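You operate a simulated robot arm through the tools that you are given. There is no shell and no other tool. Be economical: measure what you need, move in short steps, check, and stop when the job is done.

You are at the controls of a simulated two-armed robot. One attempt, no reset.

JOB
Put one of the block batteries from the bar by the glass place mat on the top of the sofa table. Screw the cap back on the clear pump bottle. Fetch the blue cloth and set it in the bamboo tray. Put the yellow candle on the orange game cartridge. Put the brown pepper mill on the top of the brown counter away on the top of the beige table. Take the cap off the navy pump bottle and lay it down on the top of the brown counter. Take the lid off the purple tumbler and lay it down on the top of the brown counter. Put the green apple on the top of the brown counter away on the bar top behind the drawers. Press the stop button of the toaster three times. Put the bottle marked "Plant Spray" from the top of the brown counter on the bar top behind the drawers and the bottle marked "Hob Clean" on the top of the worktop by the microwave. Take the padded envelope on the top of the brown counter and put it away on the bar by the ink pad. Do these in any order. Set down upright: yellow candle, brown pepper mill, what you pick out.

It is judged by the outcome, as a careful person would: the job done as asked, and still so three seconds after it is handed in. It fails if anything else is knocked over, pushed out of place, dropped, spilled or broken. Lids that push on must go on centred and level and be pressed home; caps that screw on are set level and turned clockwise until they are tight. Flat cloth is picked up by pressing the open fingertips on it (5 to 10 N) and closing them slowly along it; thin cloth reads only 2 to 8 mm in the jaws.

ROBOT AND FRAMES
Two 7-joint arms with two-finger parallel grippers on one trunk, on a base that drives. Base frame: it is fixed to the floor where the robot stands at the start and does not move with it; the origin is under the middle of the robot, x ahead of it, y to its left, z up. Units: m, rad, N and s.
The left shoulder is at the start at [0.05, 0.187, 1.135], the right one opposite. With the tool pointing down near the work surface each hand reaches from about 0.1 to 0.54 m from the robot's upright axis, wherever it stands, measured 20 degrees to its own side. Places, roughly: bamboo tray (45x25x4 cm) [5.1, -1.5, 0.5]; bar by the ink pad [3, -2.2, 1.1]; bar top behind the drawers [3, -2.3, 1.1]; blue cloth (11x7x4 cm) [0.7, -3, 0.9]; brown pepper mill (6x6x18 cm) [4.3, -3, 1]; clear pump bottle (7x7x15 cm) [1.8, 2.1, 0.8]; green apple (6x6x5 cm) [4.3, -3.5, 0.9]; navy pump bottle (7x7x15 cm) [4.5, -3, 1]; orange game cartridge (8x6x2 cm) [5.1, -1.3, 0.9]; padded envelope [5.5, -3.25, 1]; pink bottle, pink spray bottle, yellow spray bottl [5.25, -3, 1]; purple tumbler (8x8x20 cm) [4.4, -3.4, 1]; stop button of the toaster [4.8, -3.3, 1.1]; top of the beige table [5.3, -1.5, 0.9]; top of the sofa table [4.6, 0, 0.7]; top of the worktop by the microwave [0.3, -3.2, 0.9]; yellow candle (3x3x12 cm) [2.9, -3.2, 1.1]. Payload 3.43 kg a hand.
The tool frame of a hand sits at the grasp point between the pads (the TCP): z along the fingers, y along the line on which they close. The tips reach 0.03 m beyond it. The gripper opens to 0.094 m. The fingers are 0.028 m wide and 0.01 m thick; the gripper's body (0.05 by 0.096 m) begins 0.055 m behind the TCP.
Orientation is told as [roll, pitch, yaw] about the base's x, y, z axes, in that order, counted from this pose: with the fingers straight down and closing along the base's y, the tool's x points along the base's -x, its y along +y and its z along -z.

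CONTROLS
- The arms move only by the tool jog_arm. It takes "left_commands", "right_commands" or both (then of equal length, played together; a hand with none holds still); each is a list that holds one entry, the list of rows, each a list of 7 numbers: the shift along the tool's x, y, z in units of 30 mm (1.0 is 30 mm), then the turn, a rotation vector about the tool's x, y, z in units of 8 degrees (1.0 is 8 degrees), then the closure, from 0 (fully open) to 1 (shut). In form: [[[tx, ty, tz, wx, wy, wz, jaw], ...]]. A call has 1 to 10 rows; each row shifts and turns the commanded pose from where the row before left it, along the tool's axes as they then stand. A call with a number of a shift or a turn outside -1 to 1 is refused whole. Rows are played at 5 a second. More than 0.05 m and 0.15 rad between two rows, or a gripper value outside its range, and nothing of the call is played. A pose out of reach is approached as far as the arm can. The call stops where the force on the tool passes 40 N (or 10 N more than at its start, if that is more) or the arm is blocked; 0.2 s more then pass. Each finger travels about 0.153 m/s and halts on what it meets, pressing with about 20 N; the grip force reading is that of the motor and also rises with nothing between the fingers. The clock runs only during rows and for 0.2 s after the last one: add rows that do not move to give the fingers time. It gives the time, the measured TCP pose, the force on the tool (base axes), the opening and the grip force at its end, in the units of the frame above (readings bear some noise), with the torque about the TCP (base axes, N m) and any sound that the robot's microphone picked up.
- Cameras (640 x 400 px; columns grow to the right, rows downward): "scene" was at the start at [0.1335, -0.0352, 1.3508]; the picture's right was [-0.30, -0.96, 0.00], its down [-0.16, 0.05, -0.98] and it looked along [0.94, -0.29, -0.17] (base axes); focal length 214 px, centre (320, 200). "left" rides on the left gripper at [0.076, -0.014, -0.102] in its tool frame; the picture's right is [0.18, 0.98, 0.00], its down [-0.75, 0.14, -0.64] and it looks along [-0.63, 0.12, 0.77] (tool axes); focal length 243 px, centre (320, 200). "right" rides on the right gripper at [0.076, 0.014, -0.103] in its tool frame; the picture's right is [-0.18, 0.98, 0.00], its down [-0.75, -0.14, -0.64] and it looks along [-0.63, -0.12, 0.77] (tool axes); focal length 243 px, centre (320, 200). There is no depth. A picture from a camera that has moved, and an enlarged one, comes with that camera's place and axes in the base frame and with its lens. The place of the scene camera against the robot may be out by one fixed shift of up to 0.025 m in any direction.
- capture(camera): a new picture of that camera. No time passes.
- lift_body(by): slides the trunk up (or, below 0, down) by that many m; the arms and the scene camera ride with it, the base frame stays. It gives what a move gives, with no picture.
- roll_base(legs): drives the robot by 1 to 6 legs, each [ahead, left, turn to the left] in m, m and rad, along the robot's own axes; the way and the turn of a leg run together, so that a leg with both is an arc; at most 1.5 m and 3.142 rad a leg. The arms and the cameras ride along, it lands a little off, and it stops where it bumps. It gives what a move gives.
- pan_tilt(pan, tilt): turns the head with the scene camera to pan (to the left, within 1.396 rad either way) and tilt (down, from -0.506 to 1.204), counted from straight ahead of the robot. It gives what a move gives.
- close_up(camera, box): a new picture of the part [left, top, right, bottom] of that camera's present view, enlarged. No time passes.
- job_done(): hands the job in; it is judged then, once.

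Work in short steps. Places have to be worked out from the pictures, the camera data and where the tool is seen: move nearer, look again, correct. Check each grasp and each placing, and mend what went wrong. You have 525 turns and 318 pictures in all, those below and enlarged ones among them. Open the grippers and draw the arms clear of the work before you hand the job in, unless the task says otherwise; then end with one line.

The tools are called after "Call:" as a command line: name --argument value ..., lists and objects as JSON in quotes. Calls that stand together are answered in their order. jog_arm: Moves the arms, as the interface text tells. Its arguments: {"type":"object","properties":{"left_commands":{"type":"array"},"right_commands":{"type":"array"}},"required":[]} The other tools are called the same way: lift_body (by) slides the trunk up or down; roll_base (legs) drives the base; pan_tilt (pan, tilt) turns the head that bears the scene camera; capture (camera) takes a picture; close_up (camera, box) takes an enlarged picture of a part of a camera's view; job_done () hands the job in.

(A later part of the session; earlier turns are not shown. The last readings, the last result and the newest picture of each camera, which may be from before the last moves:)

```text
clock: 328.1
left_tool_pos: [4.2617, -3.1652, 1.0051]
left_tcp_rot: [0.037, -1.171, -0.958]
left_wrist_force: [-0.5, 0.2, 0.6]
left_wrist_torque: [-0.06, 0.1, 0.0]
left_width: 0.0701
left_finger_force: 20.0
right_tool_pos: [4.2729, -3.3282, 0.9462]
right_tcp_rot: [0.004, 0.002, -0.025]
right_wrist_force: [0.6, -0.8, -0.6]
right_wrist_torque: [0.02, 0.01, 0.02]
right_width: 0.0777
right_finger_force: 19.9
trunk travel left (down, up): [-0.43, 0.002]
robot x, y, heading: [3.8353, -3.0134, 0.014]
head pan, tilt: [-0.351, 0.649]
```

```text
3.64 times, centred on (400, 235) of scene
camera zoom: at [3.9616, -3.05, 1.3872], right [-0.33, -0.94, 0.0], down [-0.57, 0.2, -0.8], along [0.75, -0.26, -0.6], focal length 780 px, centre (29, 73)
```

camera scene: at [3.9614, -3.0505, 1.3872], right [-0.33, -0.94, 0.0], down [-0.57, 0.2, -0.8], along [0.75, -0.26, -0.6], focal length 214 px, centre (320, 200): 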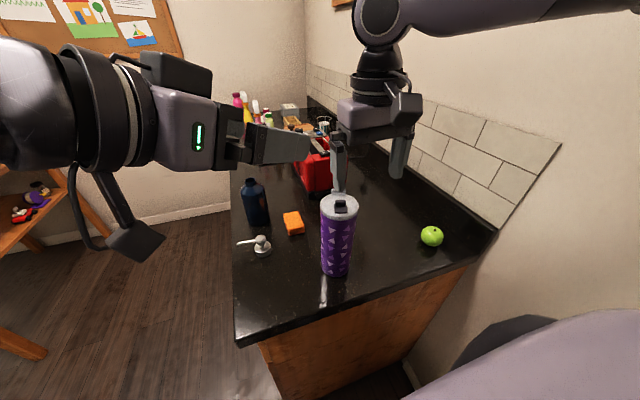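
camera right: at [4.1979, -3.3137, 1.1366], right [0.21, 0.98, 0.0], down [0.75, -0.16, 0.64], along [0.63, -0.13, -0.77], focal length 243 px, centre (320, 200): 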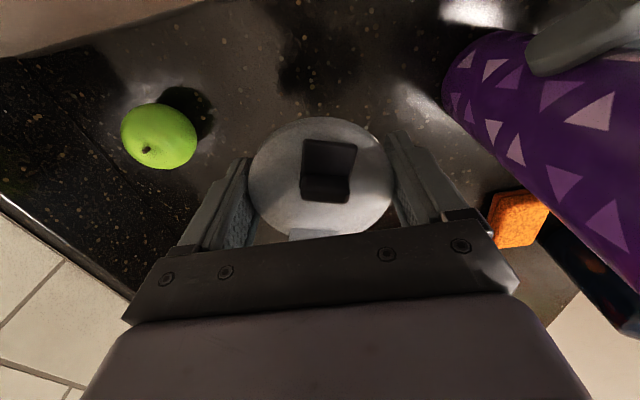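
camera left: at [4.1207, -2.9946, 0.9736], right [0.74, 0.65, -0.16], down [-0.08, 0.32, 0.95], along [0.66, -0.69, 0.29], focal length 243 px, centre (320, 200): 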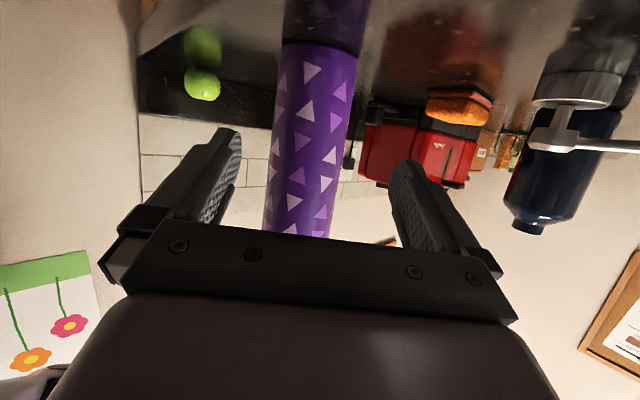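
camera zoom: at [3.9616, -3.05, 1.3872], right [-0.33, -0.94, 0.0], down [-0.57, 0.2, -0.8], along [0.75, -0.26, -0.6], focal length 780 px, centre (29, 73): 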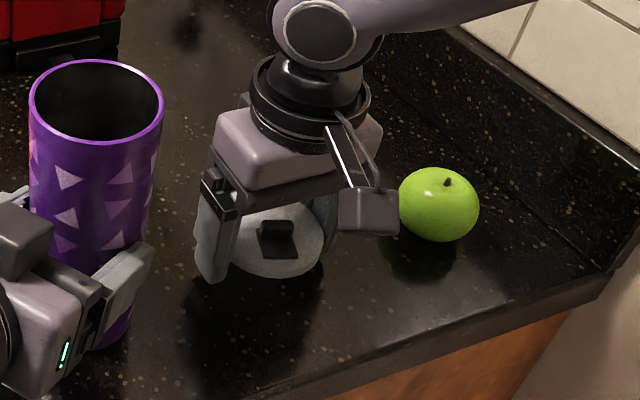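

The fingertips nearly touch the counter. I go down the last few mm and open slowly so the lid settles flat.

Call:
jog_arm --right_commands '[[[0, 0, 0.1, 0, 0, 0, 0.5], [0, 0, 0.07, 0, 0, 0, 0.3], [0, 0, 0, 0, 0, 0, 0.17], [0, 0, 0, 0, 0, 0, 0.12], [0, 0, 0, 0, 0, 0, 0.06], [0, 0, 0, 0, 0, 0, 0], [0, 0, 0, 0, 0, 0, 0]]]'

Call:
close_up --camera "scene" --box '[330, 180, 470, 290]'

```text
clock: 329.7
left_tool_pos: [4.2634, -3.166, 1.0061]
left_tcp_rot: [0.037, -1.173, -0.96]
left_wrist_force: [-0.7, -0.4, 0.0]
left_wrist_torque: [-0.06, 0.12, 0.0]
left_width: 0.07
left_finger_force: 19.8
right_tool_pos: [4.2726, -3.3287, 0.9411]
right_tcp_rot: [0.003, 0.003, -0.024]
right_wrist_force: [-1.1, -0.1, 0.0]
right_wrist_torque: [-0.03, -0.01, 0.03]
right_width: 0.0937
right_finger_force: 0.0
trunk travel left (down, up): [-0.43, 0.002]
robot x, y, heading: [3.8346, -3.0131, 0.016]
head pan, tilt: [-0.351, 0.649]
```

```text
3.64 times, centred on (400, 235) of scene
camera zoom: at [3.9616, -3.05, 1.3872], right [-0.33, -0.94, 0.0], down [-0.57, 0.2, -0.8], along [0.75, -0.26, -0.6], focal length 780 px, centre (29, 73)
```

zoom: 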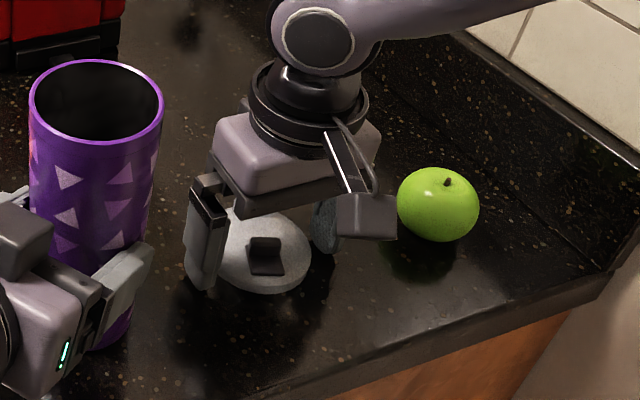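

The lid lies flat. I raise the right hand, and release the tumbler with the left, retreating.

Call:
jog_arm --right_commands '[[[0, 0, -0.5, 0, 0, 0, 0], [0, 0, -1, 0, 0, 0, 0], [0, 0, -1, 0, 0, 0, 0], [0, 0, -1, 0, 0, 0, 0], [0, 0, -0.5, 0, 0, 0, 0], [0, 0, 0, 0, 0, 0, 0], [0, 0, 0, 0, 0, 0, 0]]]' --left_commands '[[[0, 0, 0, 0, 0, 0, 0.4], [0, 0, 0, 0, 0, 0, 0.1], [0, 0, 0, 0, 0, 0, 0], [0.32, 0, -0.77, 0, 0, 0, 0], [0.32, 0, -0.77, 0, 0, 0, 0], [0.32, 0, -0.77, 0, 0, 0, 0], [0.2, 0, -0.77, 0, 0, 0, 0]]]'

Call:
jog_arm --left_commands '[[[-0.88, 0.1, -0.4, 0, 0, 0, 0], [-0.88, 0.1, -0.4, 0, 0, 0, 0], [-0.88, 0.1, -0.4, 0, 0, 0, 0], [-0.88, 0.1, -0.4, 0, 0, 0, 0], [-0.88, 0.1, -0.4, 0, 0, 0, 0], [-0.88, 0.1, -0.4, 0, 0, 0, 0], [-0.88, 0.1, -0.4, 0, 0, 0, 0]]]'

Call:
capture --camera "right"

```text
clock: 331.3
left_tool_pos: [4.2034, -3.087, 1.0073]
left_tcp_rot: [0.037, -1.173, -0.96]
left_wrist_force: [-0.5, 0.0, -0.2]
left_wrist_torque: [-0.03, 0.0, 0.01]
left_width: 0.0942
left_finger_force: 0.0
right_tool_pos: [4.2721, -3.3267, 1.0625]
right_tcp_rot: [0.004, 0.001, -0.025]
right_wrist_force: [-0.5, -0.1, 0.2]
right_wrist_torque: [0.01, 0.01, 0.02]
right_width: 0.0942
right_finger_force: 0.0
trunk travel left (down, up): [-0.43, 0.002]
robot x, y, heading: [3.8342, -3.0117, 0.014]
head pan, tilt: [-0.351, 0.649]
```

```text
clock: 332.9
left_tool_pos: [4.2132, -3.073, 1.2108]
left_tcp_rot: [0.037, -1.172, -0.96]
left_wrist_force: [0.2, 0.5, -0.7]
left_wrist_torque: [0.0, 0.01, -0.01]
left_width: 0.094
left_finger_force: 0.0
right_tool_pos: [4.2723, -3.3274, 1.0598]
right_tcp_rot: [0.003, 0.001, -0.025]
right_wrist_force: [-0.5, -0.5, 1.0]
right_wrist_torque: [0.01, -0.01, 0.01]
right_width: 0.094
right_finger_force: 0.0
trunk travel left (down, up): [-0.43, 0.002]
robot x, y, heading: [3.8381, -3.0113, 0.016]
head pan, tilt: [-0.351, 0.649]
```

```text
160 pictures are left
camera right: at [4.1972, -3.312, 1.1647], right [0.21, 0.98, 0.0], down [0.75, -0.16, 0.64], along [0.63, -0.13, -0.77], focal length 243 px, centre (320, 200)
```

right: 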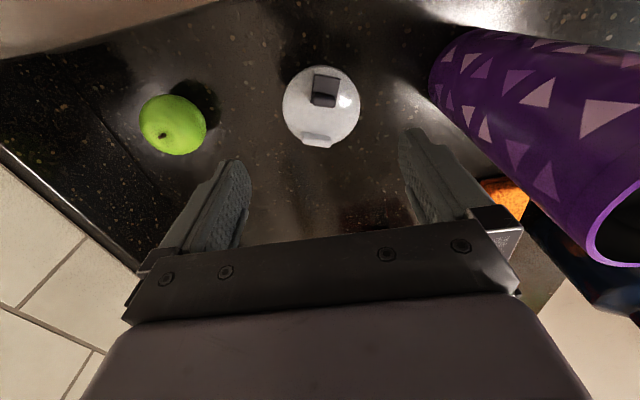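

Apple at [4.26, -3.468]. I move the right hand over it.

Call:
jog_arm --right_commands '[[[0.08, -0.95, -0.2, 0, 0, 0, 0], [0.08, -0.95, 0, 0, 0, 0, 0], [0.08, -0.95, 0, 0, 0, 0, 0], [0.08, -0.95, 0, 0, 0, 0, 0], [0.08, -0.9, 0, 0, 0, 0, 0], [0, 0, 0, 0, 0, 0, 0]]]'

Call:
capture --camera "right"

```text
clock: 334.3
left_tool_pos: [4.2158, -3.0675, 1.2099]
left_tcp_rot: [0.024, -1.174, -0.947]
left_wrist_force: [0.3, 0.1, 0.1]
left_wrist_torque: [0.01, -0.04, 0.02]
left_width: 0.094
left_finger_force: 0.0
right_tool_pos: [4.2578, -3.4667, 1.0679]
right_tcp_rot: [-0.002, 0.003, -0.024]
right_wrist_force: [-0.1, 0.1, 0.2]
right_wrist_torque: [-0.03, -0.01, 0.01]
right_width: 0.0942
right_finger_force: 0.0
trunk travel left (down, up): [-0.43, 0.002]
robot x, y, heading: [3.8324, -3.0163, 0.013]
head pan, tilt: [-0.351, 0.649]
```

```text
159 pictures are left
camera right: at [4.1824, -3.4491, 1.1716], right [0.21, 0.98, 0.0], down [0.75, -0.16, 0.64], along [0.62, -0.13, -0.77], focal length 243 px, centre (320, 200)
```

right: 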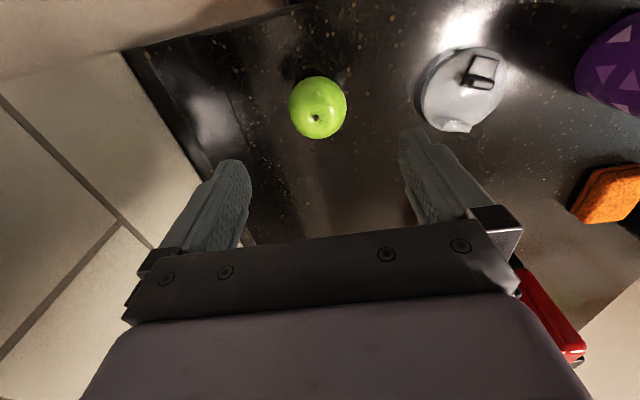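

Aligned. Down and grasp the apple.

Call:
jog_arm --right_commands '[[[0, 0, 1, 0, 0, 0, 0], [0, 0, 1, 0, 0, 0, 0], [0, 0, 1, 0, 0, 0, 0], [0, 0, 0.95, 0, 0, 0, 0], [0, 0, 0, 0, 0, 0, 0.25], [0, 0, 0, 0, 0, 0, 0.5], [0, 0, 0, 0, 0, 0, 0.8], [0, 0, 0, 0, 0, 0, 0.8], [0, 0, -1, 0, 0, 0, 0.8], [0, 0, -1, 0, 0, 0, 0.8]]]'

Call:
capture --camera "right"

```text
clock: 336.5
left_tool_pos: [4.215, -3.0681, 1.2099]
left_tcp_rot: [0.025, -1.176, -0.946]
left_wrist_force: [-0.1, 0.0, 0.1]
left_wrist_torque: [0.02, 0.01, -0.03]
left_width: 0.0939
left_finger_force: 0.1
right_tool_pos: [4.2587, -3.4645, 1.0112]
right_tcp_rot: [-0.001, 0.007, -0.022]
right_wrist_force: [0.5, 0.7, -1.3]
right_wrist_torque: [0.01, 0.01, 0.0]
right_width: 0.0544
right_finger_force: 20.2
trunk travel left (down, up): [-0.43, 0.002]
robot x, y, heading: [3.8355, -3.0142, 0.017]
head pan, tilt: [-0.351, 0.649]
```

```text
158 pictures are left
camera right: at [4.1832, -3.4476, 1.1139], right [0.21, 0.98, 0.0], down [0.75, -0.16, 0.64], along [0.62, -0.13, -0.77], focal length 243 px, centre (320, 200)
```

right: 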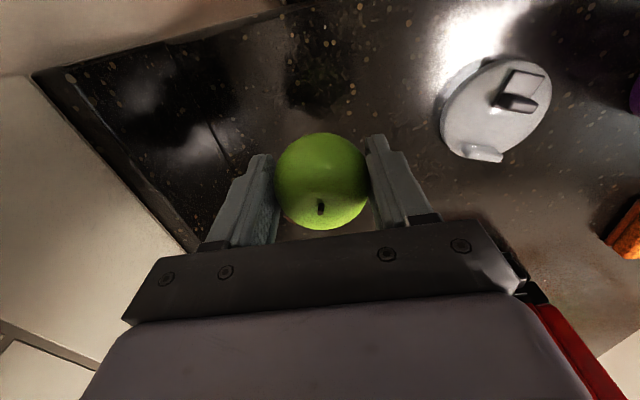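

Apple held. I raise it, pull in, move out from the corner and turn around toward the bar at x≈3.

Call:
jog_arm --right_commands '[[[0, 0.3, -1, 0, 0, 0, 0.8], [0, 0.6, -1, 0, 0, 0, 0.8], [0, 0.9, -1, 0, 0, 0, 0.8], [0, 0.9, -1, 0, 0, 0, 0.8], [0, 0.9, -1, 0, 0, 0, 0.8], [0, 0.6, -1, 0, 0, 0, 0.8], [0.5, 0, -1, 0, 0, 0, 0.8], [1, 0, 0, 0, 0, 0, 0.8]]]'

Call:
roll_base --legs '[[-0.1, 0.2, 0], [0, 0.4, 0], [0, 0, 3.12]]'

Call:
pan_tilt --pan 0.0 --tilt 0.45

Call:
capture --camera "scene"

```text
clock: 338.3
left_tool_pos: [4.2136, -3.0735, 1.2105]
left_tcp_rot: [0.038, -1.173, -0.961]
left_wrist_force: [0.2, -0.1, 0.3]
left_wrist_torque: [0.02, 0.0, 0.01]
left_width: 0.0942
left_finger_force: 0.1
right_tool_pos: [4.2141, -3.3419, 1.2218]
right_tcp_rot: [0.003, 0.0, -0.025]
right_wrist_force: [0.1, 0.9, -0.1]
right_wrist_torque: [-0.01, 0.02, 0.03]
right_width: 0.0545
right_finger_force: 19.6
trunk travel left (down, up): [-0.43, 0.002]
robot x, y, heading: [3.8361, -3.0142, 0.016]
head pan, tilt: [-0.351, 0.649]
```

```text
clock: 349.4
left_tool_pos: [3.3458, -2.3554, 1.2111]
left_tcp_rot: [0.036, -1.173, 2.18]
left_wrist_force: [0.2, -0.3, 0.3]
left_wrist_torque: [0.0, 0.0, 0.06]
left_width: 0.0941
left_finger_force: 0.0
right_tool_pos: [3.3442, -2.088, 1.2211]
right_tcp_rot: [0.004, 0.002, 3.115]
right_wrist_force: [0.1, 0.2, -0.2]
right_wrist_torque: [0.0, -0.01, -0.02]
right_width: 0.0547
right_finger_force: 19.8
trunk travel left (down, up): [-0.43, 0.002]
robot x, y, heading: [3.7242, -2.4181, -3.131]
head pan, tilt: [-0.351, 0.649]
```

```text
clock: 350.2
left_tool_pos: [3.3448, -2.3546, 1.2115]
left_tcp_rot: [0.036, -1.172, 2.18]
left_wrist_force: [0.5, 0.1, -0.3]
left_wrist_torque: [-0.02, 0.0, 0.03]
left_width: 0.0937
left_finger_force: 0.1
right_tool_pos: [3.3433, -2.0859, 1.22]
right_tcp_rot: [0.004, 0.002, 3.112]
right_wrist_force: [0.7, 0.2, -1.4]
right_wrist_torque: [-0.02, 0.01, 0.01]
right_width: 0.0547
right_finger_force: 20.1
trunk travel left (down, up): [-0.43, 0.002]
robot x, y, heading: [3.7224, -2.4173, -3.131]
head pan, tilt: [0.0, 0.45]
```

```text
157 pictures are left
camera scene: at [3.5592, -2.4248, 1.4049], right [-0.01, 1.0, 0.0], down [0.44, 0.0, -0.9], along [-0.9, -0.01, -0.44], focal length 214 px, centre (320, 200)
```

scene: 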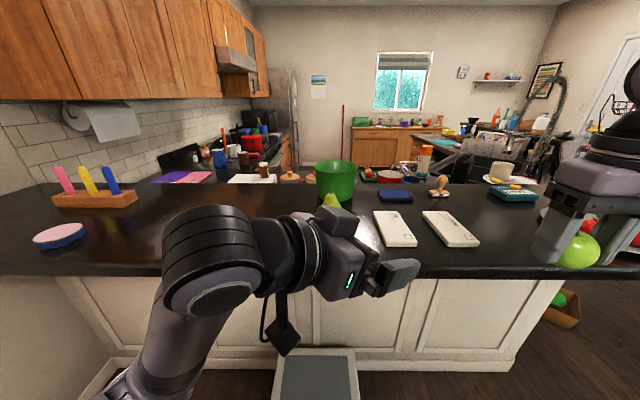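

Call:
close_up --camera "scene" --box '[300, 140, 560, 270]'

Call:
close_up --camera "scene" --box '[0, 120, 320, 280]'

```text
2.46 times, centred on (430, 205) of scene
camera zoom: at [3.5592, -2.4248, 1.4049], right [-0.01, 1.0, 0.0], down [0.44, 0.0, -0.9], along [-0.9, -0.01, -0.44], focal length 528 px, centre (49, 188)
```

zoom: 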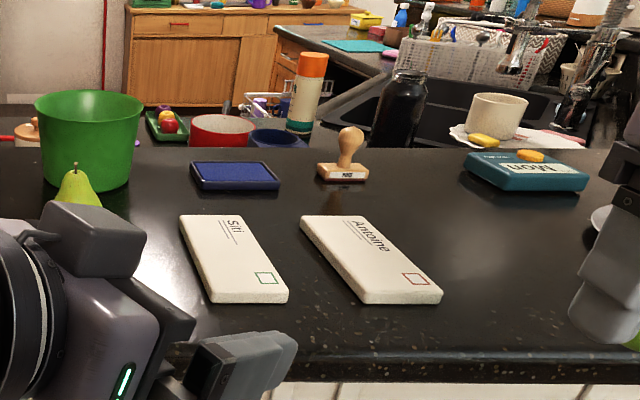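

```text
2.00 times, centred on (160, 200) of scene
camera zoom: at [3.5592, -2.4248, 1.4049], right [-0.01, 1.0, 0.0], down [0.44, 0.0, -0.9], along [-0.9, -0.01, -0.44], focal length 429 px, centre (640, 200)
```

zoom: 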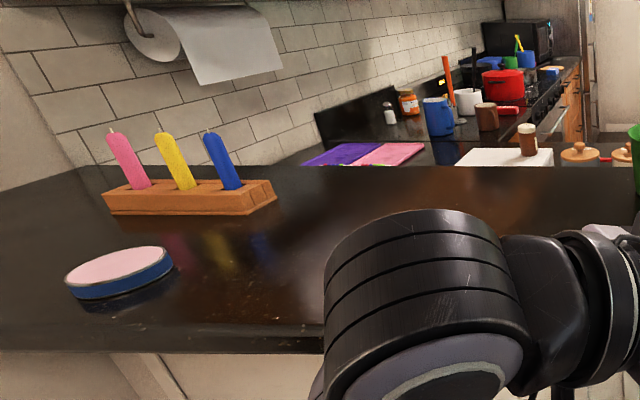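

The bar is in front (x≈2.75–3.25, z≈1.08): ink pad, stamp, two named envelopes, pear and green bucket. I'll set the apple at a free spot near [3.08, -2.40]. Move up to it.

Call:
roll_base --legs '[[0.19, 0.18, 0]]'

Call:
capture --camera "right"

```text
clock: 352.0
left_tool_pos: [3.2035, -2.5079, 1.2136]
left_tcp_rot: [0.008, -1.179, 2.181]
left_wrist_force: [-0.5, -0.3, -0.5]
left_wrist_torque: [0.02, -0.04, -0.02]
left_width: 0.0938
left_finger_force: 0.2
right_tool_pos: [3.1923, -2.2474, 1.2248]
right_tcp_rot: [0.006, -0.014, 3.116]
right_wrist_force: [-0.2, -0.9, -0.9]
right_wrist_torque: [-0.03, -0.05, 0.04]
right_width: 0.0542
right_finger_force: 20.3
trunk travel left (down, up): [-0.43, 0.002]
robot x, y, heading: [3.5601, -2.5841, -3.133]
head pan, tilt: [0.0, 0.45]
stopped in leg 1: the robot was blocked; the commanded pose is now the measured one
```

```text
154 pictures are left
camera right: at [3.2697, -2.2626, 1.3273], right [-0.21, -0.98, 0.01], down [-0.74, 0.17, 0.65], along [-0.64, 0.13, -0.76], focal length 243 px, centre (320, 200)
```

right: 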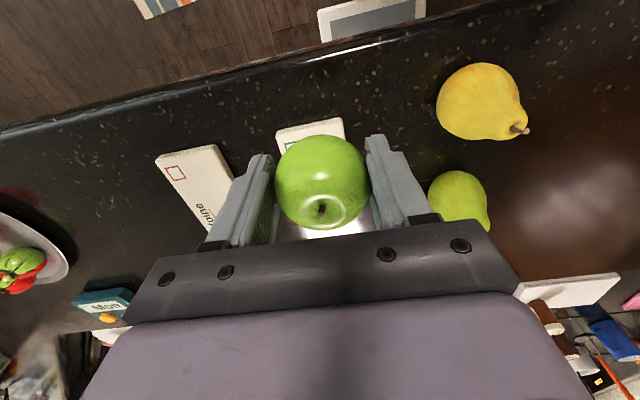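

Blocked - likely the low left forearm against the bar's edge. I back off 6 cm, and fold the left hand up to pointing down; the apple spot will be beyond the two pears, near [3.12, -2.50].

Call:
roll_base --legs '[[-0.08, 0, 0]]'

Call:
jog_arm --left_commands '[[[-0.3, 0.3, -0.6, 0, 1, 0, 0], [-0.2, 0.3, -0.6, 0, 1, 0, 0], [0, 0.3, -0.6, 0, 1, 0, 0], [0, 0.3, -0.3, 0, 1, 0, 0], [0, 0.3, 0, 0, 1, 0, 0], [0, 0.3, 0, 0, 1, 0, 0], [0, 0.3, 0, 0, 1, 0, 0], [0, 0, 0, 0, 1, 0, 0], [0, 0, 0, 0, 0.4, -0.9, 0], [0, 0, 0, 0, 0, -1, 0]]]'

Call:
jog_arm --left_commands '[[[0, 0, 0, 0, 0, -1, 0], [0, 0, 0, 0, 0, -1, 0], [0, 0, 0, 0, 0, -1, 0], [0, 0, 0, 0, 0, -1, 0], [0, 0, 0, 0, 0, -0.9, 0]]]'

Call:
roll_base --legs '[[0, 0.12, 0], [0.1, 0, 0]]'

Call:
capture --camera "right"

```text
clock: 353.1
left_tool_pos: [3.266, -2.5111, 1.2088]
left_tcp_rot: [-0.023, -1.169, 2.213]
left_wrist_force: [0.4, -0.6, -0.1]
left_wrist_torque: [0.0, -0.02, -0.01]
left_width: 0.094
left_finger_force: 0.1
right_tool_pos: [3.2585, -2.2492, 1.2202]
right_tcp_rot: [0.002, 0.001, 3.114]
right_wrist_force: [0.1, -0.6, -0.7]
right_wrist_torque: [-0.02, -0.02, 0.0]
right_width: 0.0544
right_finger_force: 20.1
trunk travel left (down, up): [-0.43, 0.002]
robot x, y, heading: [3.6324, -2.5758, -3.133]
head pan, tilt: [0.0, 0.45]
```

```text
clock: 355.2
left_tool_pos: [3.2407, -2.5849, 1.2537]
left_tcp_rot: [-0.01, 0.009, 2.459]
left_wrist_force: [-0.8, 0.0, 0.1]
left_wrist_torque: [0.0, -0.02, 0.02]
left_width: 0.0939
left_finger_force: 0.0
right_tool_pos: [3.2574, -2.2494, 1.2196]
right_tcp_rot: [0.004, 0.001, 3.114]
right_wrist_force: [-0.2, -0.7, -0.5]
right_wrist_torque: [-0.01, 0.02, 0.05]
right_width: 0.0548
right_finger_force: 19.8
trunk travel left (down, up): [-0.43, 0.002]
robot x, y, heading: [3.6385, -2.5816, -3.132]
head pan, tilt: [0.0, 0.45]
```

```text
clock: 356.4
left_tool_pos: [3.2393, -2.5851, 1.253]
left_tcp_rot: [-0.006, 0.013, -3.142]
left_wrist_force: [-1.0, -0.3, -0.2]
left_wrist_torque: [0.02, -0.01, 0.01]
left_width: 0.0942
left_finger_force: 0.0
right_tool_pos: [3.257, -2.2501, 1.2213]
right_tcp_rot: [0.003, 0.0, 3.113]
right_wrist_force: [-0.3, -0.1, -1.0]
right_wrist_torque: [0.01, -0.03, -0.02]
right_width: 0.0547
right_finger_force: 20.3
trunk travel left (down, up): [-0.43, 0.002]
robot x, y, heading: [3.6356, -2.5792, -3.132]
head pan, tilt: [0.0, 0.45]
```

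```text
clock: 358.6
left_tool_pos: [3.1422, -2.7091, 1.2549]
left_tcp_rot: [-0.005, 0.014, -3.14]
left_wrist_force: [0.7, 0.7, 0.2]
left_wrist_torque: [-0.01, 0.0, -0.01]
left_width: 0.0939
left_finger_force: 0.1
right_tool_pos: [3.1564, -2.3724, 1.2203]
right_tcp_rot: [0.004, 0.003, 3.116]
right_wrist_force: [-0.7, 0.0, -1.4]
right_wrist_torque: [0.01, -0.02, 0.03]
right_width: 0.0545
right_finger_force: 20.4
trunk travel left (down, up): [-0.43, 0.002]
robot x, y, heading: [3.5376, -2.7013, -3.136]
head pan, tilt: [0.0, 0.45]
stopped in leg 2: the robot was blocked; the commanded pose is now the measured one
```

```text
153 pictures are left
camera right: at [3.2329, -2.3878, 1.3237], right [-0.21, -0.98, 0.0], down [-0.75, 0.16, 0.64], along [-0.63, 0.13, -0.77], focal length 243 px, centre (320, 200)
```

right: 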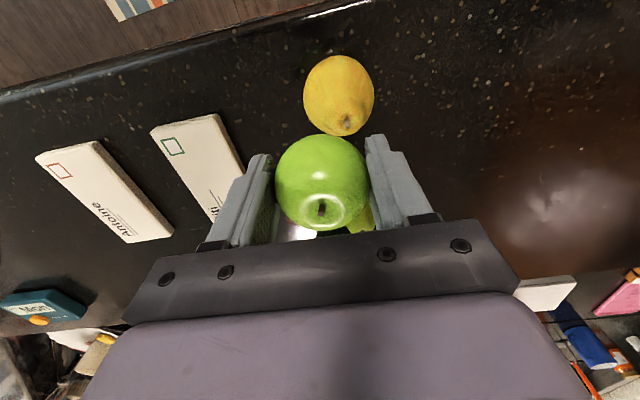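

Robot is up against the bar edge. I move the apple past the pears to [3.12, -2.50] and lower.

Call:
jog_arm --right_commands '[[[-0.25, 0.86, 0, 0, 0, 0, 0.8], [-0.25, 0.86, 0, 0, 0, 0, 0.8], [-0.25, 0.86, 0, 0, 0, 0, 0.8], [-0.25, 0.86, 0, 0, 0, 0, 0.8], [-0.2, 0.86, 0, 0, 0, 0, 0.8], [0, 0, 0.9, 0, 0, 0, 0.8], [0, 0, 0.9, 0, 0, 0, 0.8], [0, 0, 0.5, 0, 0, 0, 0.8], [0, 0, 0, 0, 0, 0, 0.8]]]'

Call:
capture --camera "right"

```text
clock: 360.6
left_tool_pos: [3.1419, -2.7081, 1.2538]
left_tcp_rot: [-0.004, 0.015, -3.139]
left_wrist_force: [-0.4, 0.8, 0.7]
left_wrist_torque: [-0.04, 0.0, -0.01]
left_width: 0.094
left_finger_force: 0.0
right_tool_pos: [3.1188, -2.5005, 1.1511]
right_tcp_rot: [0.003, 0.001, 3.116]
right_wrist_force: [0.4, 0.1, -0.6]
right_wrist_torque: [-0.02, 0.0, 0.0]
right_width: 0.0546
right_finger_force: 19.9
trunk travel left (down, up): [-0.43, 0.002]
robot x, y, heading: [3.5369, -2.7017, -3.129]
head pan, tilt: [0.0, 0.45]
```

```text
152 pictures are left
camera right: at [3.1942, -2.516, 1.2548], right [-0.21, -0.98, 0.0], down [-0.75, 0.16, 0.64], along [-0.63, 0.13, -0.77], focal length 243 px, centre (320, 200)
```

right: 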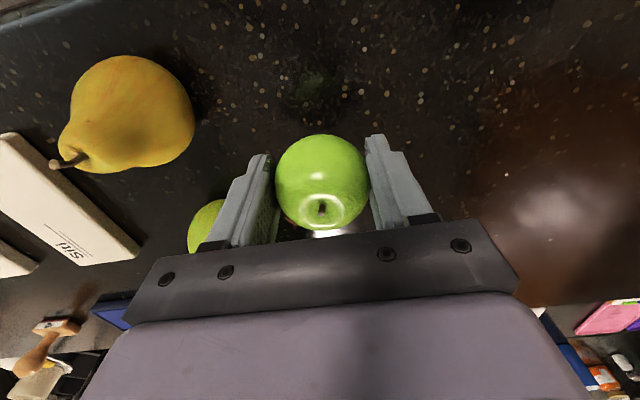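

Call:
jog_arm --right_commands '[[[0, 0, 0.4, 0, 0, 0, 0.8], [0, 0, 0.3, 0, 0, 0, 0.8], [0, 0, 0.15, 0, 0, 0, 0.8], [0, 0, 0.1, 0, 0, 0, 0.8], [0, 0, 0.1, 0, 0, 0, 0.8], [0, 0, 0, 0, 0, 0, 0.8]]]'

```text
clock: 362.0
left_tool_pos: [3.1411, -2.7087, 1.2529]
left_tcp_rot: [-0.005, 0.014, -3.139]
left_wrist_force: [0.4, 0.2, 0.7]
left_wrist_torque: [-0.04, -0.02, 0.01]
left_width: 0.094
left_finger_force: 0.0
right_tool_pos: [3.1186, -2.5004, 1.1196]
right_tcp_rot: [0.003, 0.002, 3.114]
right_wrist_force: [-0.5, 0.8, -0.8]
right_wrist_torque: [0.0, -0.03, 0.02]
right_width: 0.0546
right_finger_force: 20.9
trunk travel left (down, up): [-0.43, 0.002]
robot x, y, heading: [3.5376, -2.7015, -3.129]
head pan, tilt: [0.0, 0.45]
```

Call:
jog_arm --right_commands '[[[0, 0, 0.12, 0, 0, 0, 0.8], [0, 0, 0.12, 0, 0, 0, 0.8], [0, 0, 0.1, 0, 0, 0, 0.8], [0, 0, 0, 0, 0, 0, 0.8]]]'

Call:
close_up --camera "scene" --box '[380, 150, 560, 300]'

```text
clock: 363.0
left_tool_pos: [3.1423, -2.7078, 1.2544]
left_tcp_rot: [-0.004, 0.015, -3.142]
left_wrist_force: [0.2, -0.6, -0.2]
left_wrist_torque: [0.01, 0.02, 0.04]
left_width: 0.0937
left_finger_force: 0.0
right_tool_pos: [3.1185, -2.5003, 1.1091]
right_tcp_rot: [0.003, -0.001, 3.114]
right_wrist_force: [-0.5, 0.0, 0.7]
right_wrist_torque: [0.02, 0.0, -0.04]
right_width: 0.0544
right_finger_force: 19.6
trunk travel left (down, up): [-0.43, 0.002]
robot x, y, heading: [3.538, -2.6974, -3.129]
head pan, tilt: [0.0, 0.45]
```

```text
2.67 times, centred on (470, 225) of scene
camera zoom: at [3.3732, -2.7101, 1.405], right [-0.01, 1.0, 0.0], down [0.44, 0.01, -0.9], along [-0.9, -0.01, -0.44], focal length 572 px, centre (-80, 133)
```

zoom: 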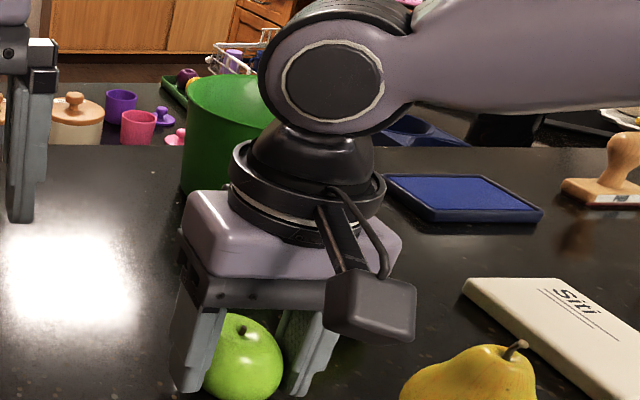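

Call:
jog_arm --right_commands '[[[0, 0, 0.08, 0, 0, 0, 0.8], [0, 0, 0, 0, 0, 0, 0.8]]]'

```text
clock: 363.6
left_tool_pos: [3.1441, -2.7092, 1.255]
left_tcp_rot: [-0.006, 0.013, -3.139]
left_wrist_force: [0.2, 0.2, 0.3]
left_wrist_torque: [-0.01, 0.0, 0.01]
left_width: 0.094
left_finger_force: 0.1
right_tool_pos: [3.1186, -2.5014, 1.1099]
right_tcp_rot: [0.005, -0.002, 3.114]
right_wrist_force: [1.4, 1.8, 18.9]
right_wrist_torque: [0.08, -0.07, -0.01]
right_width: 0.0541
right_finger_force: 20.3
trunk travel left (down, up): [-0.43, 0.002]
robot x, y, heading: [3.5359, -2.6997, -3.127]
head pan, tilt: [0.0, 0.45]
```

Contact. Ease, open, rise.

Call:
jog_arm --right_commands '[[[0, 0, -0.07, 0, 0, 0, 0.6], [0, 0, 0, 0, 0, 0, 0.3], [0, 0, 0, 0, 0, 0, 0.2], [0, 0, 0, 0, 0, 0, 0.2], [0, 0, -0.7, 0, 0, 0, 0.2], [0, 0, -1, 0, 0, 0, 0.1], [0, 0, -1, 0, 0, 0, 0], [0, 0, -1, 0, 0, 0, 0], [0, 0, -0.5, 0, 0, 0, 0]]]'

Call:
capture --camera "right"

```text
clock: 365.6
left_tool_pos: [3.1407, -2.7083, 1.2543]
left_tcp_rot: [-0.005, 0.011, -3.14]
left_wrist_force: [0.3, 0.0, -0.2]
left_wrist_torque: [0.01, 0.02, -0.01]
left_width: 0.0938
left_finger_force: 0.0
right_tool_pos: [3.1183, -2.5001, 1.236]
right_tcp_rot: [0.003, 0.002, 3.115]
right_wrist_force: [-0.7, 0.3, -0.7]
right_wrist_torque: [0.0, -0.01, -0.02]
right_width: 0.0938
right_finger_force: 0.0
trunk travel left (down, up): [-0.43, 0.002]
robot x, y, heading: [3.5393, -2.7025, -3.128]
head pan, tilt: [0.0, 0.45]
```

```text
150 pictures are left
camera right: at [3.1934, -2.516, 1.3391], right [-0.21, -0.98, 0.0], down [-0.75, 0.16, 0.64], along [-0.63, 0.13, -0.77], focal length 243 px, centre (320, 200)
```

right: 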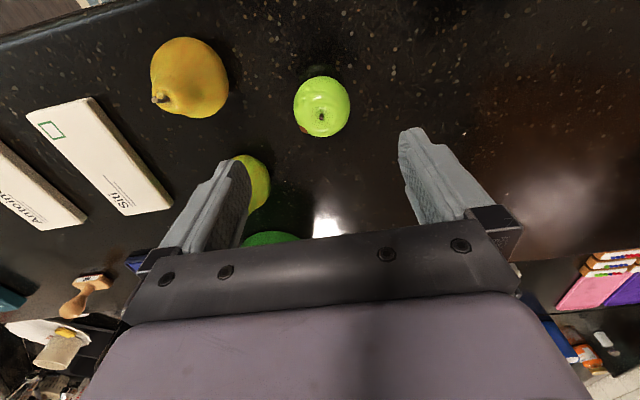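

Apple is set. The yellow candle stands on this same bar near [2.9, -3.2]; I'll take it with the left hand. Back off slightly and strafe left.

Call:
roll_base --legs '[[-0.06, 0.3, 0], [0.04, 0, 0]]'

Call:
capture --camera "left"

Call:
pan_tilt --pan 0.3 --tilt 0.5

Call:
capture --camera "scene"

```text
clock: 368.1
left_tool_pos: [3.1632, -3.0108, 1.2536]
left_tcp_rot: [-0.005, 0.015, -3.141]
left_wrist_force: [-0.5, -1.1, -0.2]
left_wrist_torque: [0.0, -0.04, 0.02]
left_width: 0.094
left_finger_force: 0.1
right_tool_pos: [3.1402, -2.8039, 1.235]
right_tcp_rot: [0.004, 0.001, 3.116]
right_wrist_force: [-0.6, 0.3, -0.8]
right_wrist_torque: [-0.01, -0.01, 0.0]
right_width: 0.094
right_finger_force: 0.1
trunk travel left (down, up): [-0.43, 0.002]
robot x, y, heading: [3.5606, -3.0047, -3.124]
head pan, tilt: [0.0, 0.45]
```

```text
149 pictures are left
camera left: at [3.2384, -2.9964, 1.3592], right [0.19, -0.98, 0.0], down [-0.76, -0.15, 0.63], along [-0.62, -0.12, -0.78], focal length 243 px, centre (320, 200)
```

left: 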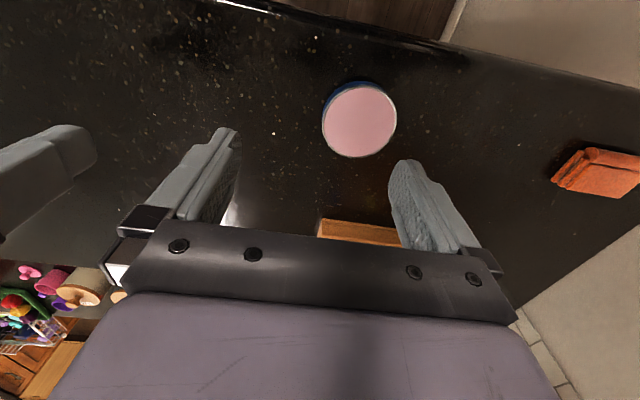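

```text
clock: 368.9
left_tool_pos: [3.1653, -3.0106, 1.2538]
left_tcp_rot: [-0.006, 0.014, -3.14]
left_wrist_force: [0.6, -0.8, 0.2]
left_wrist_torque: [0.02, 0.03, -0.05]
left_width: 0.0937
left_finger_force: 0.1
right_tool_pos: [3.1411, -2.8038, 1.2355]
right_tcp_rot: [0.001, 0.002, 3.117]
right_wrist_force: [-1.0, 0.2, 0.2]
right_wrist_torque: [-0.01, 0.02, -0.01]
right_width: 0.094
right_finger_force: 0.1
trunk travel left (down, up): [-0.43, 0.002]
robot x, y, heading: [3.5583, -3.0021, -3.128]
head pan, tilt: [0.3, 0.499]
```

```text
148 pictures are left
camera scene: at [3.4021, -3.039, 1.4005], right [-0.31, 0.95, 0.0], down [0.46, 0.15, -0.88], along [-0.84, -0.27, -0.48], focal length 214 px, centre (320, 200)
```

scene: 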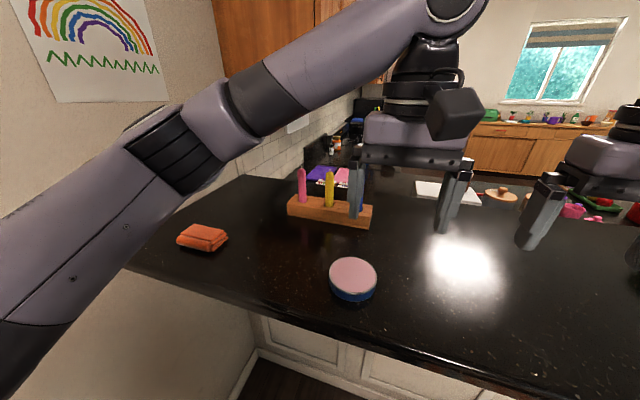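

Yellow candle near [2.93, -3.16], the neighbours ~7 cm apart. I shift the robot 0.1 m right for an outward reach and tilt the left hand 45°, half-open.

Call:
roll_base --legs '[[0, -0.1, 0]]'

Call:
jog_arm --left_commands '[[[0, 0.5, -0.3, 0, -0.95, 0, 0.1], [0, 0.5, -0.3, 0, -0.95, 0, 0.2], [0, 0.5, 0, 0, -0.95, 0, 0.3], [0, 0.5, 0, 0, -0.95, 0, 0.36], [0, 0.5, 0, 0, -0.95, 0, 0.36], [0, 0.5, 0, 0, -0.95, 0, 0.36], [0, 0, 0, 0, 0, 0, 0.36]]]'

Call:
capture --camera "left"

```text
clock: 370.1
left_tool_pos: [3.1633, -2.9118, 1.2538]
left_tcp_rot: [-0.007, 0.014, -3.139]
left_wrist_force: [0.2, 0.9, -0.8]
left_wrist_torque: [-0.03, 0.0, -0.02]
left_width: 0.0941
left_finger_force: 0.0
right_tool_pos: [3.1397, -2.7029, 1.236]
right_tcp_rot: [0.004, 0.002, 3.117]
right_wrist_force: [-0.7, 0.5, -0.2]
right_wrist_torque: [-0.02, -0.02, -0.01]
right_width: 0.0941
right_finger_force: 0.0
trunk travel left (down, up): [-0.43, 0.002]
robot x, y, heading: [3.5615, -2.9055, -3.131]
head pan, tilt: [0.3, 0.499]
```

```text
clock: 371.7
left_tool_pos: [3.1633, -3.0031, 1.2712]
left_tcp_rot: [-0.006, -0.785, -3.134]
left_wrist_force: [-0.3, -0.8, 0.5]
left_wrist_torque: [0.03, 0.0, 0.03]
left_width: 0.06
left_finger_force: 0.0
right_tool_pos: [3.1396, -2.703, 1.235]
right_tcp_rot: [0.003, 0.001, 3.118]
right_wrist_force: [0.3, -0.2, 0.3]
right_wrist_torque: [-0.04, -0.02, 0.04]
right_width: 0.094
right_finger_force: 0.1
trunk travel left (down, up): [-0.43, 0.002]
robot x, y, heading: [3.5583, -2.9068, -3.128]
head pan, tilt: [0.3, 0.499]
```

```text
147 pictures are left
camera left: at [3.2901, -2.987, 1.2923], right [0.13, -0.98, -0.14], down [-0.08, -0.15, 0.99], along [-0.99, -0.12, -0.1], focal length 243 px, centre (320, 200)
```

left: 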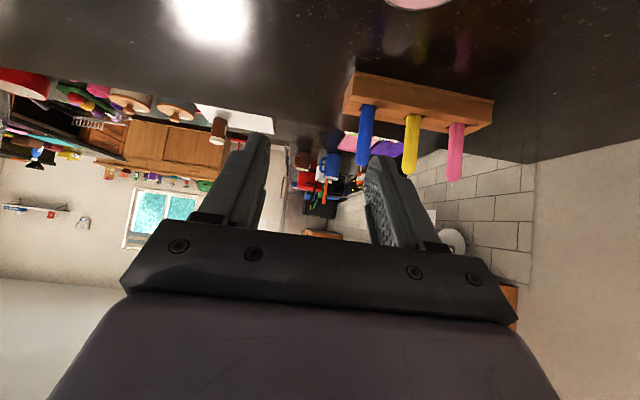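

Triangulated candle at [2.918, -3.170], z 1.10–1.19. I move to a pre-grasp just in front of it.

Call:
jog_arm --left_commands '[[[-0.34, 0.8, 0.6, 0, 0, 0, 0.36], [-0.34, 0.8, 0.6, 0, 0, 0, 0.36], [-0.34, 0.8, 0.6, 0, 0, 0, 0.36], [-0.34, 0.8, 0.6, 0, 0, 0, 0.36], [-0.34, 0.8, 0.6, 0, 0, 0, 0.36], [-0.34, 0.8, 0.6, 0, 0, 0, 0.36], [-0.34, 0.77, 0.6, 0, 0, 0, 0.36], [0, 0, 0, 0, 0, 0, 0.36]]]'

Call:
capture --camera "left"

```text
clock: 373.5
left_tool_pos: [3.0246, -3.1688, 1.231]
left_tcp_rot: [-0.008, -0.784, -3.137]
left_wrist_force: [0.6, -0.1, -0.7]
left_wrist_torque: [0.02, 0.02, -0.01]
left_width: 0.0601
left_finger_force: 0.0
right_tool_pos: [3.1401, -2.7043, 1.2356]
right_tcp_rot: [0.004, 0.002, 3.118]
right_wrist_force: [0.2, 0.3, 0.6]
right_wrist_torque: [0.0, -0.04, 0.02]
right_width: 0.0939
right_finger_force: 0.2
trunk travel left (down, up): [-0.43, 0.002]
robot x, y, heading: [3.5596, -2.9037, -3.132]
head pan, tilt: [0.3, 0.499]
```

```text
146 pictures are left
camera left: at [3.151, -3.1533, 1.2516], right [0.13, -0.98, -0.13], down [-0.08, -0.15, 0.99], along [-0.99, -0.12, -0.1], focal length 243 px, centre (320, 200)
```

left: 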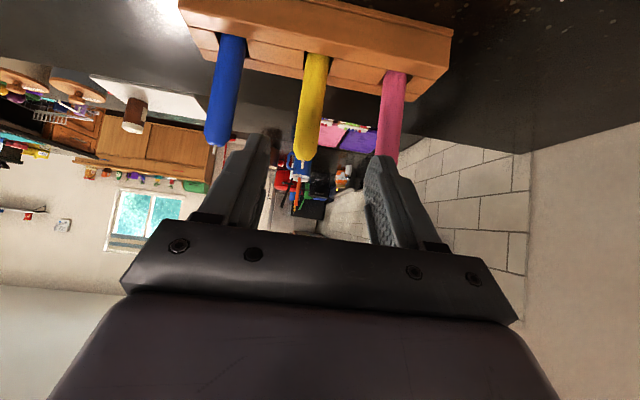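

Yellow candle is centred (adjusting 9 mm). Advance and close.

Call:
jog_arm --left_commands '[[[-0.083, -0.15, 0.72, 0, 0, 0, 0.36], [-0.083, -0.15, 0.72, 0, 0, 0, 0.36], [-0.083, 0, 0.72, 0, 0, 0, 0.36], [-0.083, 0, 0.72, 0, 0, 0, 0.36], [-0.083, 0, 0.72, 0, 0, 0, 0.36], [-0.083, 0, 0.7, 0, 0, 0, 0.36], [0, 0, 0, 0, 0, 0, 0.5], [0, 0, 0, 0, 0, 0, 0.7], [0, 0, 0, 0, 0, 0, 0.95], [0, 0, 0, 0, 0, 0, 0.95]]]'

Call:
capture --camera "left"

```text
clock: 375.7
left_tool_pos: [2.9219, -3.1594, 1.1501]
left_tcp_rot: [-0.006, -0.782, -3.134]
left_wrist_force: [-0.4, 0.9, 0.1]
left_wrist_torque: [0.0, 0.03, -0.02]
left_width: 0.0242
left_finger_force: 20.3
right_tool_pos: [3.1401, -2.7036, 1.2348]
right_tcp_rot: [0.003, 0.003, 3.118]
right_wrist_force: [-0.4, -0.1, -0.2]
right_wrist_torque: [-0.04, 0.0, -0.03]
right_width: 0.094
right_finger_force: 0.0
trunk travel left (down, up): [-0.43, 0.002]
robot x, y, heading: [3.5596, -2.9061, -3.125]
head pan, tilt: [0.3, 0.499]
```

```text
145 pictures are left
camera left: at [3.0493, -3.1441, 1.1718], right [0.13, -0.98, -0.13], down [-0.08, -0.15, 0.99], along [-0.99, -0.12, -0.1], focal length 243 px, centre (320, 200)
```

left: 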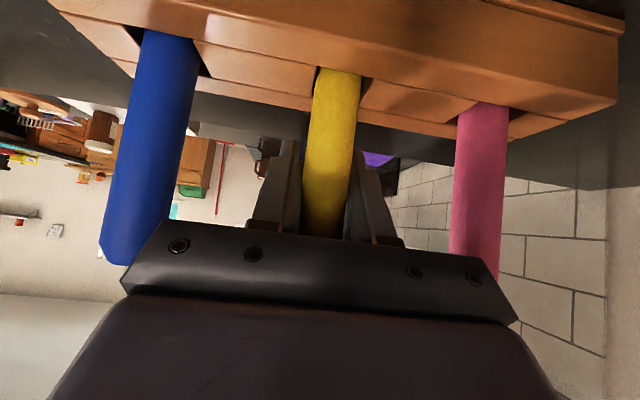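

Candle gripped (24 mm). Lift straight up.

Call:
jog_arm --left_commands '[[[-0.3, 0, -0.3, 0, 0, 0, 0.95], [-0.4, 0, -0.4, 0, 0, 0, 0.95], [-0.47, 0, -0.47, 0, 0, 0, 0.95], [-0.47, 0, -0.47, 0, 0, 0, 0.95], [-0.47, 0, -0.47, 0, 0, 0, 0.95], [0, 0, 0, 0, 0, 0, 0.95]]]'

Call:
capture --camera "left"

```text
clock: 377.1
left_tool_pos: [2.9229, -3.1596, 1.2406]
left_tcp_rot: [-0.007, -0.781, -3.133]
left_wrist_force: [-0.1, -0.7, -0.6]
left_wrist_torque: [-0.03, 0.0, 0.01]
left_width: 0.0242
left_finger_force: 19.7
right_tool_pos: [3.1394, -2.7044, 1.2361]
right_tcp_rot: [0.004, 0.003, 3.118]
right_wrist_force: [-0.1, 0.2, 0.4]
right_wrist_torque: [0.01, 0.01, 0.0]
right_width: 0.094
right_finger_force: 0.1
trunk travel left (down, up): [-0.43, 0.002]
robot x, y, heading: [3.5574, -2.9032, -3.128]
head pan, tilt: [0.3, 0.499]
```

```text
144 pictures are left
camera left: at [3.05, -3.1446, 1.2614], right [0.13, -0.98, -0.13], down [-0.08, -0.15, 0.99], along [-0.99, -0.12, -0.1], focal length 243 px, centre (320, 200)
```

left: 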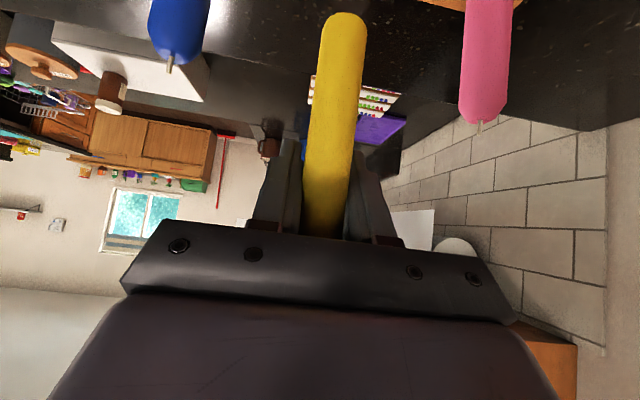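

Candle is out. Pull back, then drive to the beige table.

Call:
jog_arm --left_commands '[[[0.9, 0, -0.9, 0, 0, 0, 0.95], [0.9, 0, -0.9, 0, 0, 0, 0.95], [0.9, 0, -0.9, 0, 0, 0, 0.95], [0.9, 0, -0.9, 0, 0, 0, 0.95], [0.9, 0, -0.9, 0, 0, 0, 0.95], [0, 0, 0, 0, 0, 0, 0.95]]]'

Call:
roll_base --legs '[[-0.3, 0, 0], [0, -0.8, 0], [0, -0.72, 0], [0, 0, 3.128], [0.5, 0, 0]]'

Call:
pan_tilt --pan 0.1 --tilt 0.6

Call:
capture --camera "scene"

```text
clock: 378.5
left_tool_pos: [3.113, -3.158, 1.2413]
left_tcp_rot: [-0.007, -0.78, -3.135]
left_wrist_force: [1.0, -0.6, -0.2]
left_wrist_torque: [-0.03, -0.02, 0.0]
left_width: 0.0242
left_finger_force: 20.3
right_tool_pos: [3.1398, -2.7028, 1.236]
right_tcp_rot: [0.004, 0.003, 3.118]
right_wrist_force: [-0.8, -0.3, 0.1]
right_wrist_torque: [0.03, -0.04, 0.0]
right_width: 0.0939
right_finger_force: 0.1
trunk travel left (down, up): [-0.43, 0.002]
robot x, y, heading: [3.5594, -2.9022, -3.13]
head pan, tilt: [0.3, 0.499]
```

```text
clock: 397.9
left_tool_pos: [4.7775, -1.1221, 1.2402]
left_tcp_rot: [-0.008, -0.783, -0.028]
left_wrist_force: [0.0, -0.4, -0.5]
left_wrist_torque: [0.01, 0.03, -0.02]
left_width: 0.0242
left_finger_force: 20.3
right_tool_pos: [4.7358, -1.5762, 1.2352]
right_tcp_rot: [0.005, 0.002, -0.06]
right_wrist_force: [0.4, 0.4, 0.1]
right_wrist_torque: [-0.03, 0.01, 0.01]
right_width: 0.0939
right_finger_force: 0.1
trunk travel left (down, up): [-0.43, 0.002]
robot x, y, heading: [4.3248, -1.3612, -0.025]
head pan, tilt: [0.3, 0.499]
```

```text
clock: 398.6
left_tool_pos: [4.7757, -1.1228, 1.2413]
left_tcp_rot: [-0.007, -0.78, -0.027]
left_wrist_force: [-0.2, 0.1, 0.0]
left_wrist_torque: [0.0, 0.02, 0.01]
left_width: 0.0242
left_finger_force: 20.5
right_tool_pos: [4.7354, -1.5763, 1.2351]
right_tcp_rot: [0.004, 0.001, -0.061]
right_wrist_force: [0.2, -0.7, 0.5]
right_wrist_torque: [-0.01, -0.03, 0.0]
right_width: 0.0938
right_finger_force: 0.1
trunk travel left (down, up): [-0.43, 0.002]
robot x, y, heading: [4.3197, -1.3601, -0.022]
head pan, tilt: [0.099, 0.6]
```

```text
143 pictures are left
camera scene: at [4.4554, -1.3636, 1.3915], right [0.08, -1.0, 0.0], down [-0.56, -0.04, -0.83], along [0.82, 0.06, -0.56], focal length 214 px, centre (320, 200)
```

scene: 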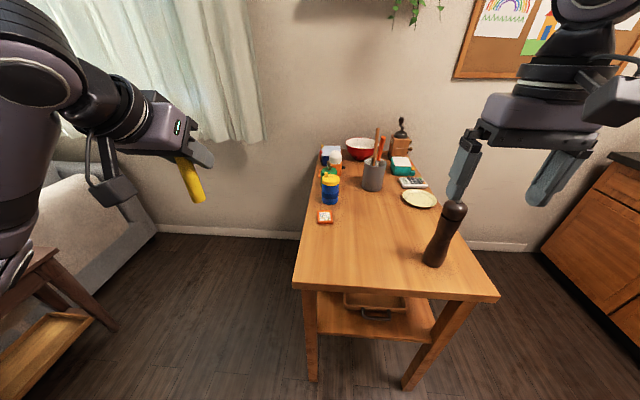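

Cartridge at about [5.10, -1.335]. I position the robot at ~[4.47, -1.585] so it is within outward reach of the left hand.

Call:
roll_base --legs '[[0, -0.22, 0.022], [0.15, 0, 0]]'

Call:
capture --camera "left"

```text
clock: 401.2
left_tool_pos: [4.9206, -1.3312, 1.2418]
left_tcp_rot: [-0.008, -0.783, -0.007]
left_wrist_force: [0.5, -1.0, 0.1]
left_wrist_torque: [0.01, 0.04, -0.01]
left_width: 0.0243
left_finger_force: 19.9
right_tool_pos: [4.8884, -1.7853, 1.236]
right_tcp_rot: [0.004, 0.001, -0.039]
right_wrist_force: [0.5, 0.3, -0.3]
right_wrist_torque: [0.01, 0.03, -0.01]
right_width: 0.0942
right_finger_force: 0.0
trunk travel left (down, up): [-0.43, 0.002]
robot x, y, heading: [4.4719, -1.5807, -0.004]
head pan, tilt: [0.099, 0.6]
```

```text
142 pictures are left
camera left: at [4.7947, -1.3427, 1.262], right [-0.12, 0.98, -0.13], down [0.08, 0.15, 0.99], along [0.99, 0.11, -0.1], focal length 243 px, centre (320, 200)
```

left: 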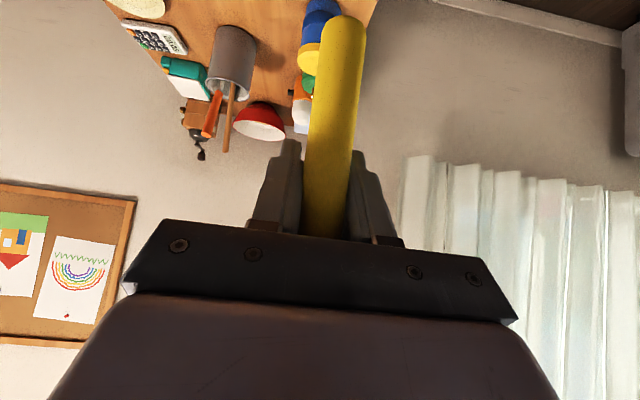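

I use the scene camera, calibrating its bias with the mill whose base I know ([4.925, -1.659, 0.86]).

Call:
pan_tilt --pan 0.3 --tilt 0.75

Call:
capture --camera "scene"

```text
clock: 402.0
left_tool_pos: [4.9196, -1.3314, 1.2416]
left_tcp_rot: [-0.006, -0.783, -0.007]
left_wrist_force: [0.2, -0.1, 0.2]
left_wrist_torque: [0.0, -0.01, 0.01]
left_width: 0.024
left_finger_force: 20.4
right_tool_pos: [4.888, -1.7852, 1.2357]
right_tcp_rot: [0.004, 0.001, -0.039]
right_wrist_force: [0.2, 0.0, 0.0]
right_wrist_torque: [0.01, -0.02, 0.0]
right_width: 0.094
right_finger_force: 0.0
trunk travel left (down, up): [-0.43, 0.002]
robot x, y, heading: [4.4718, -1.578, -0.0]
head pan, tilt: [0.3, 0.75]
```

```text
141 pictures are left
camera scene: at [4.5952, -1.5629, 1.3786], right [0.3, -0.96, 0.0], down [-0.65, -0.2, -0.73], along [0.7, 0.22, -0.68], focal length 214 px, centre (320, 200)
```

scene: 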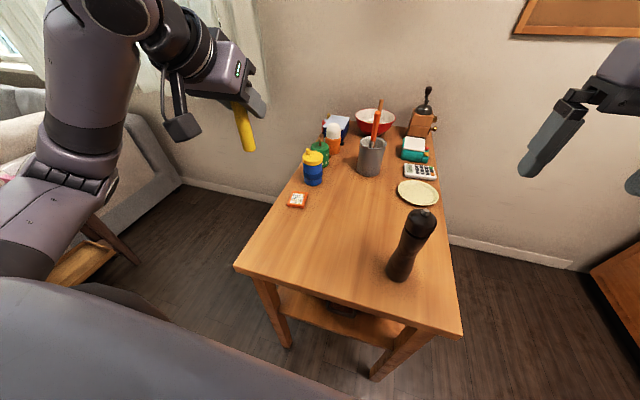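

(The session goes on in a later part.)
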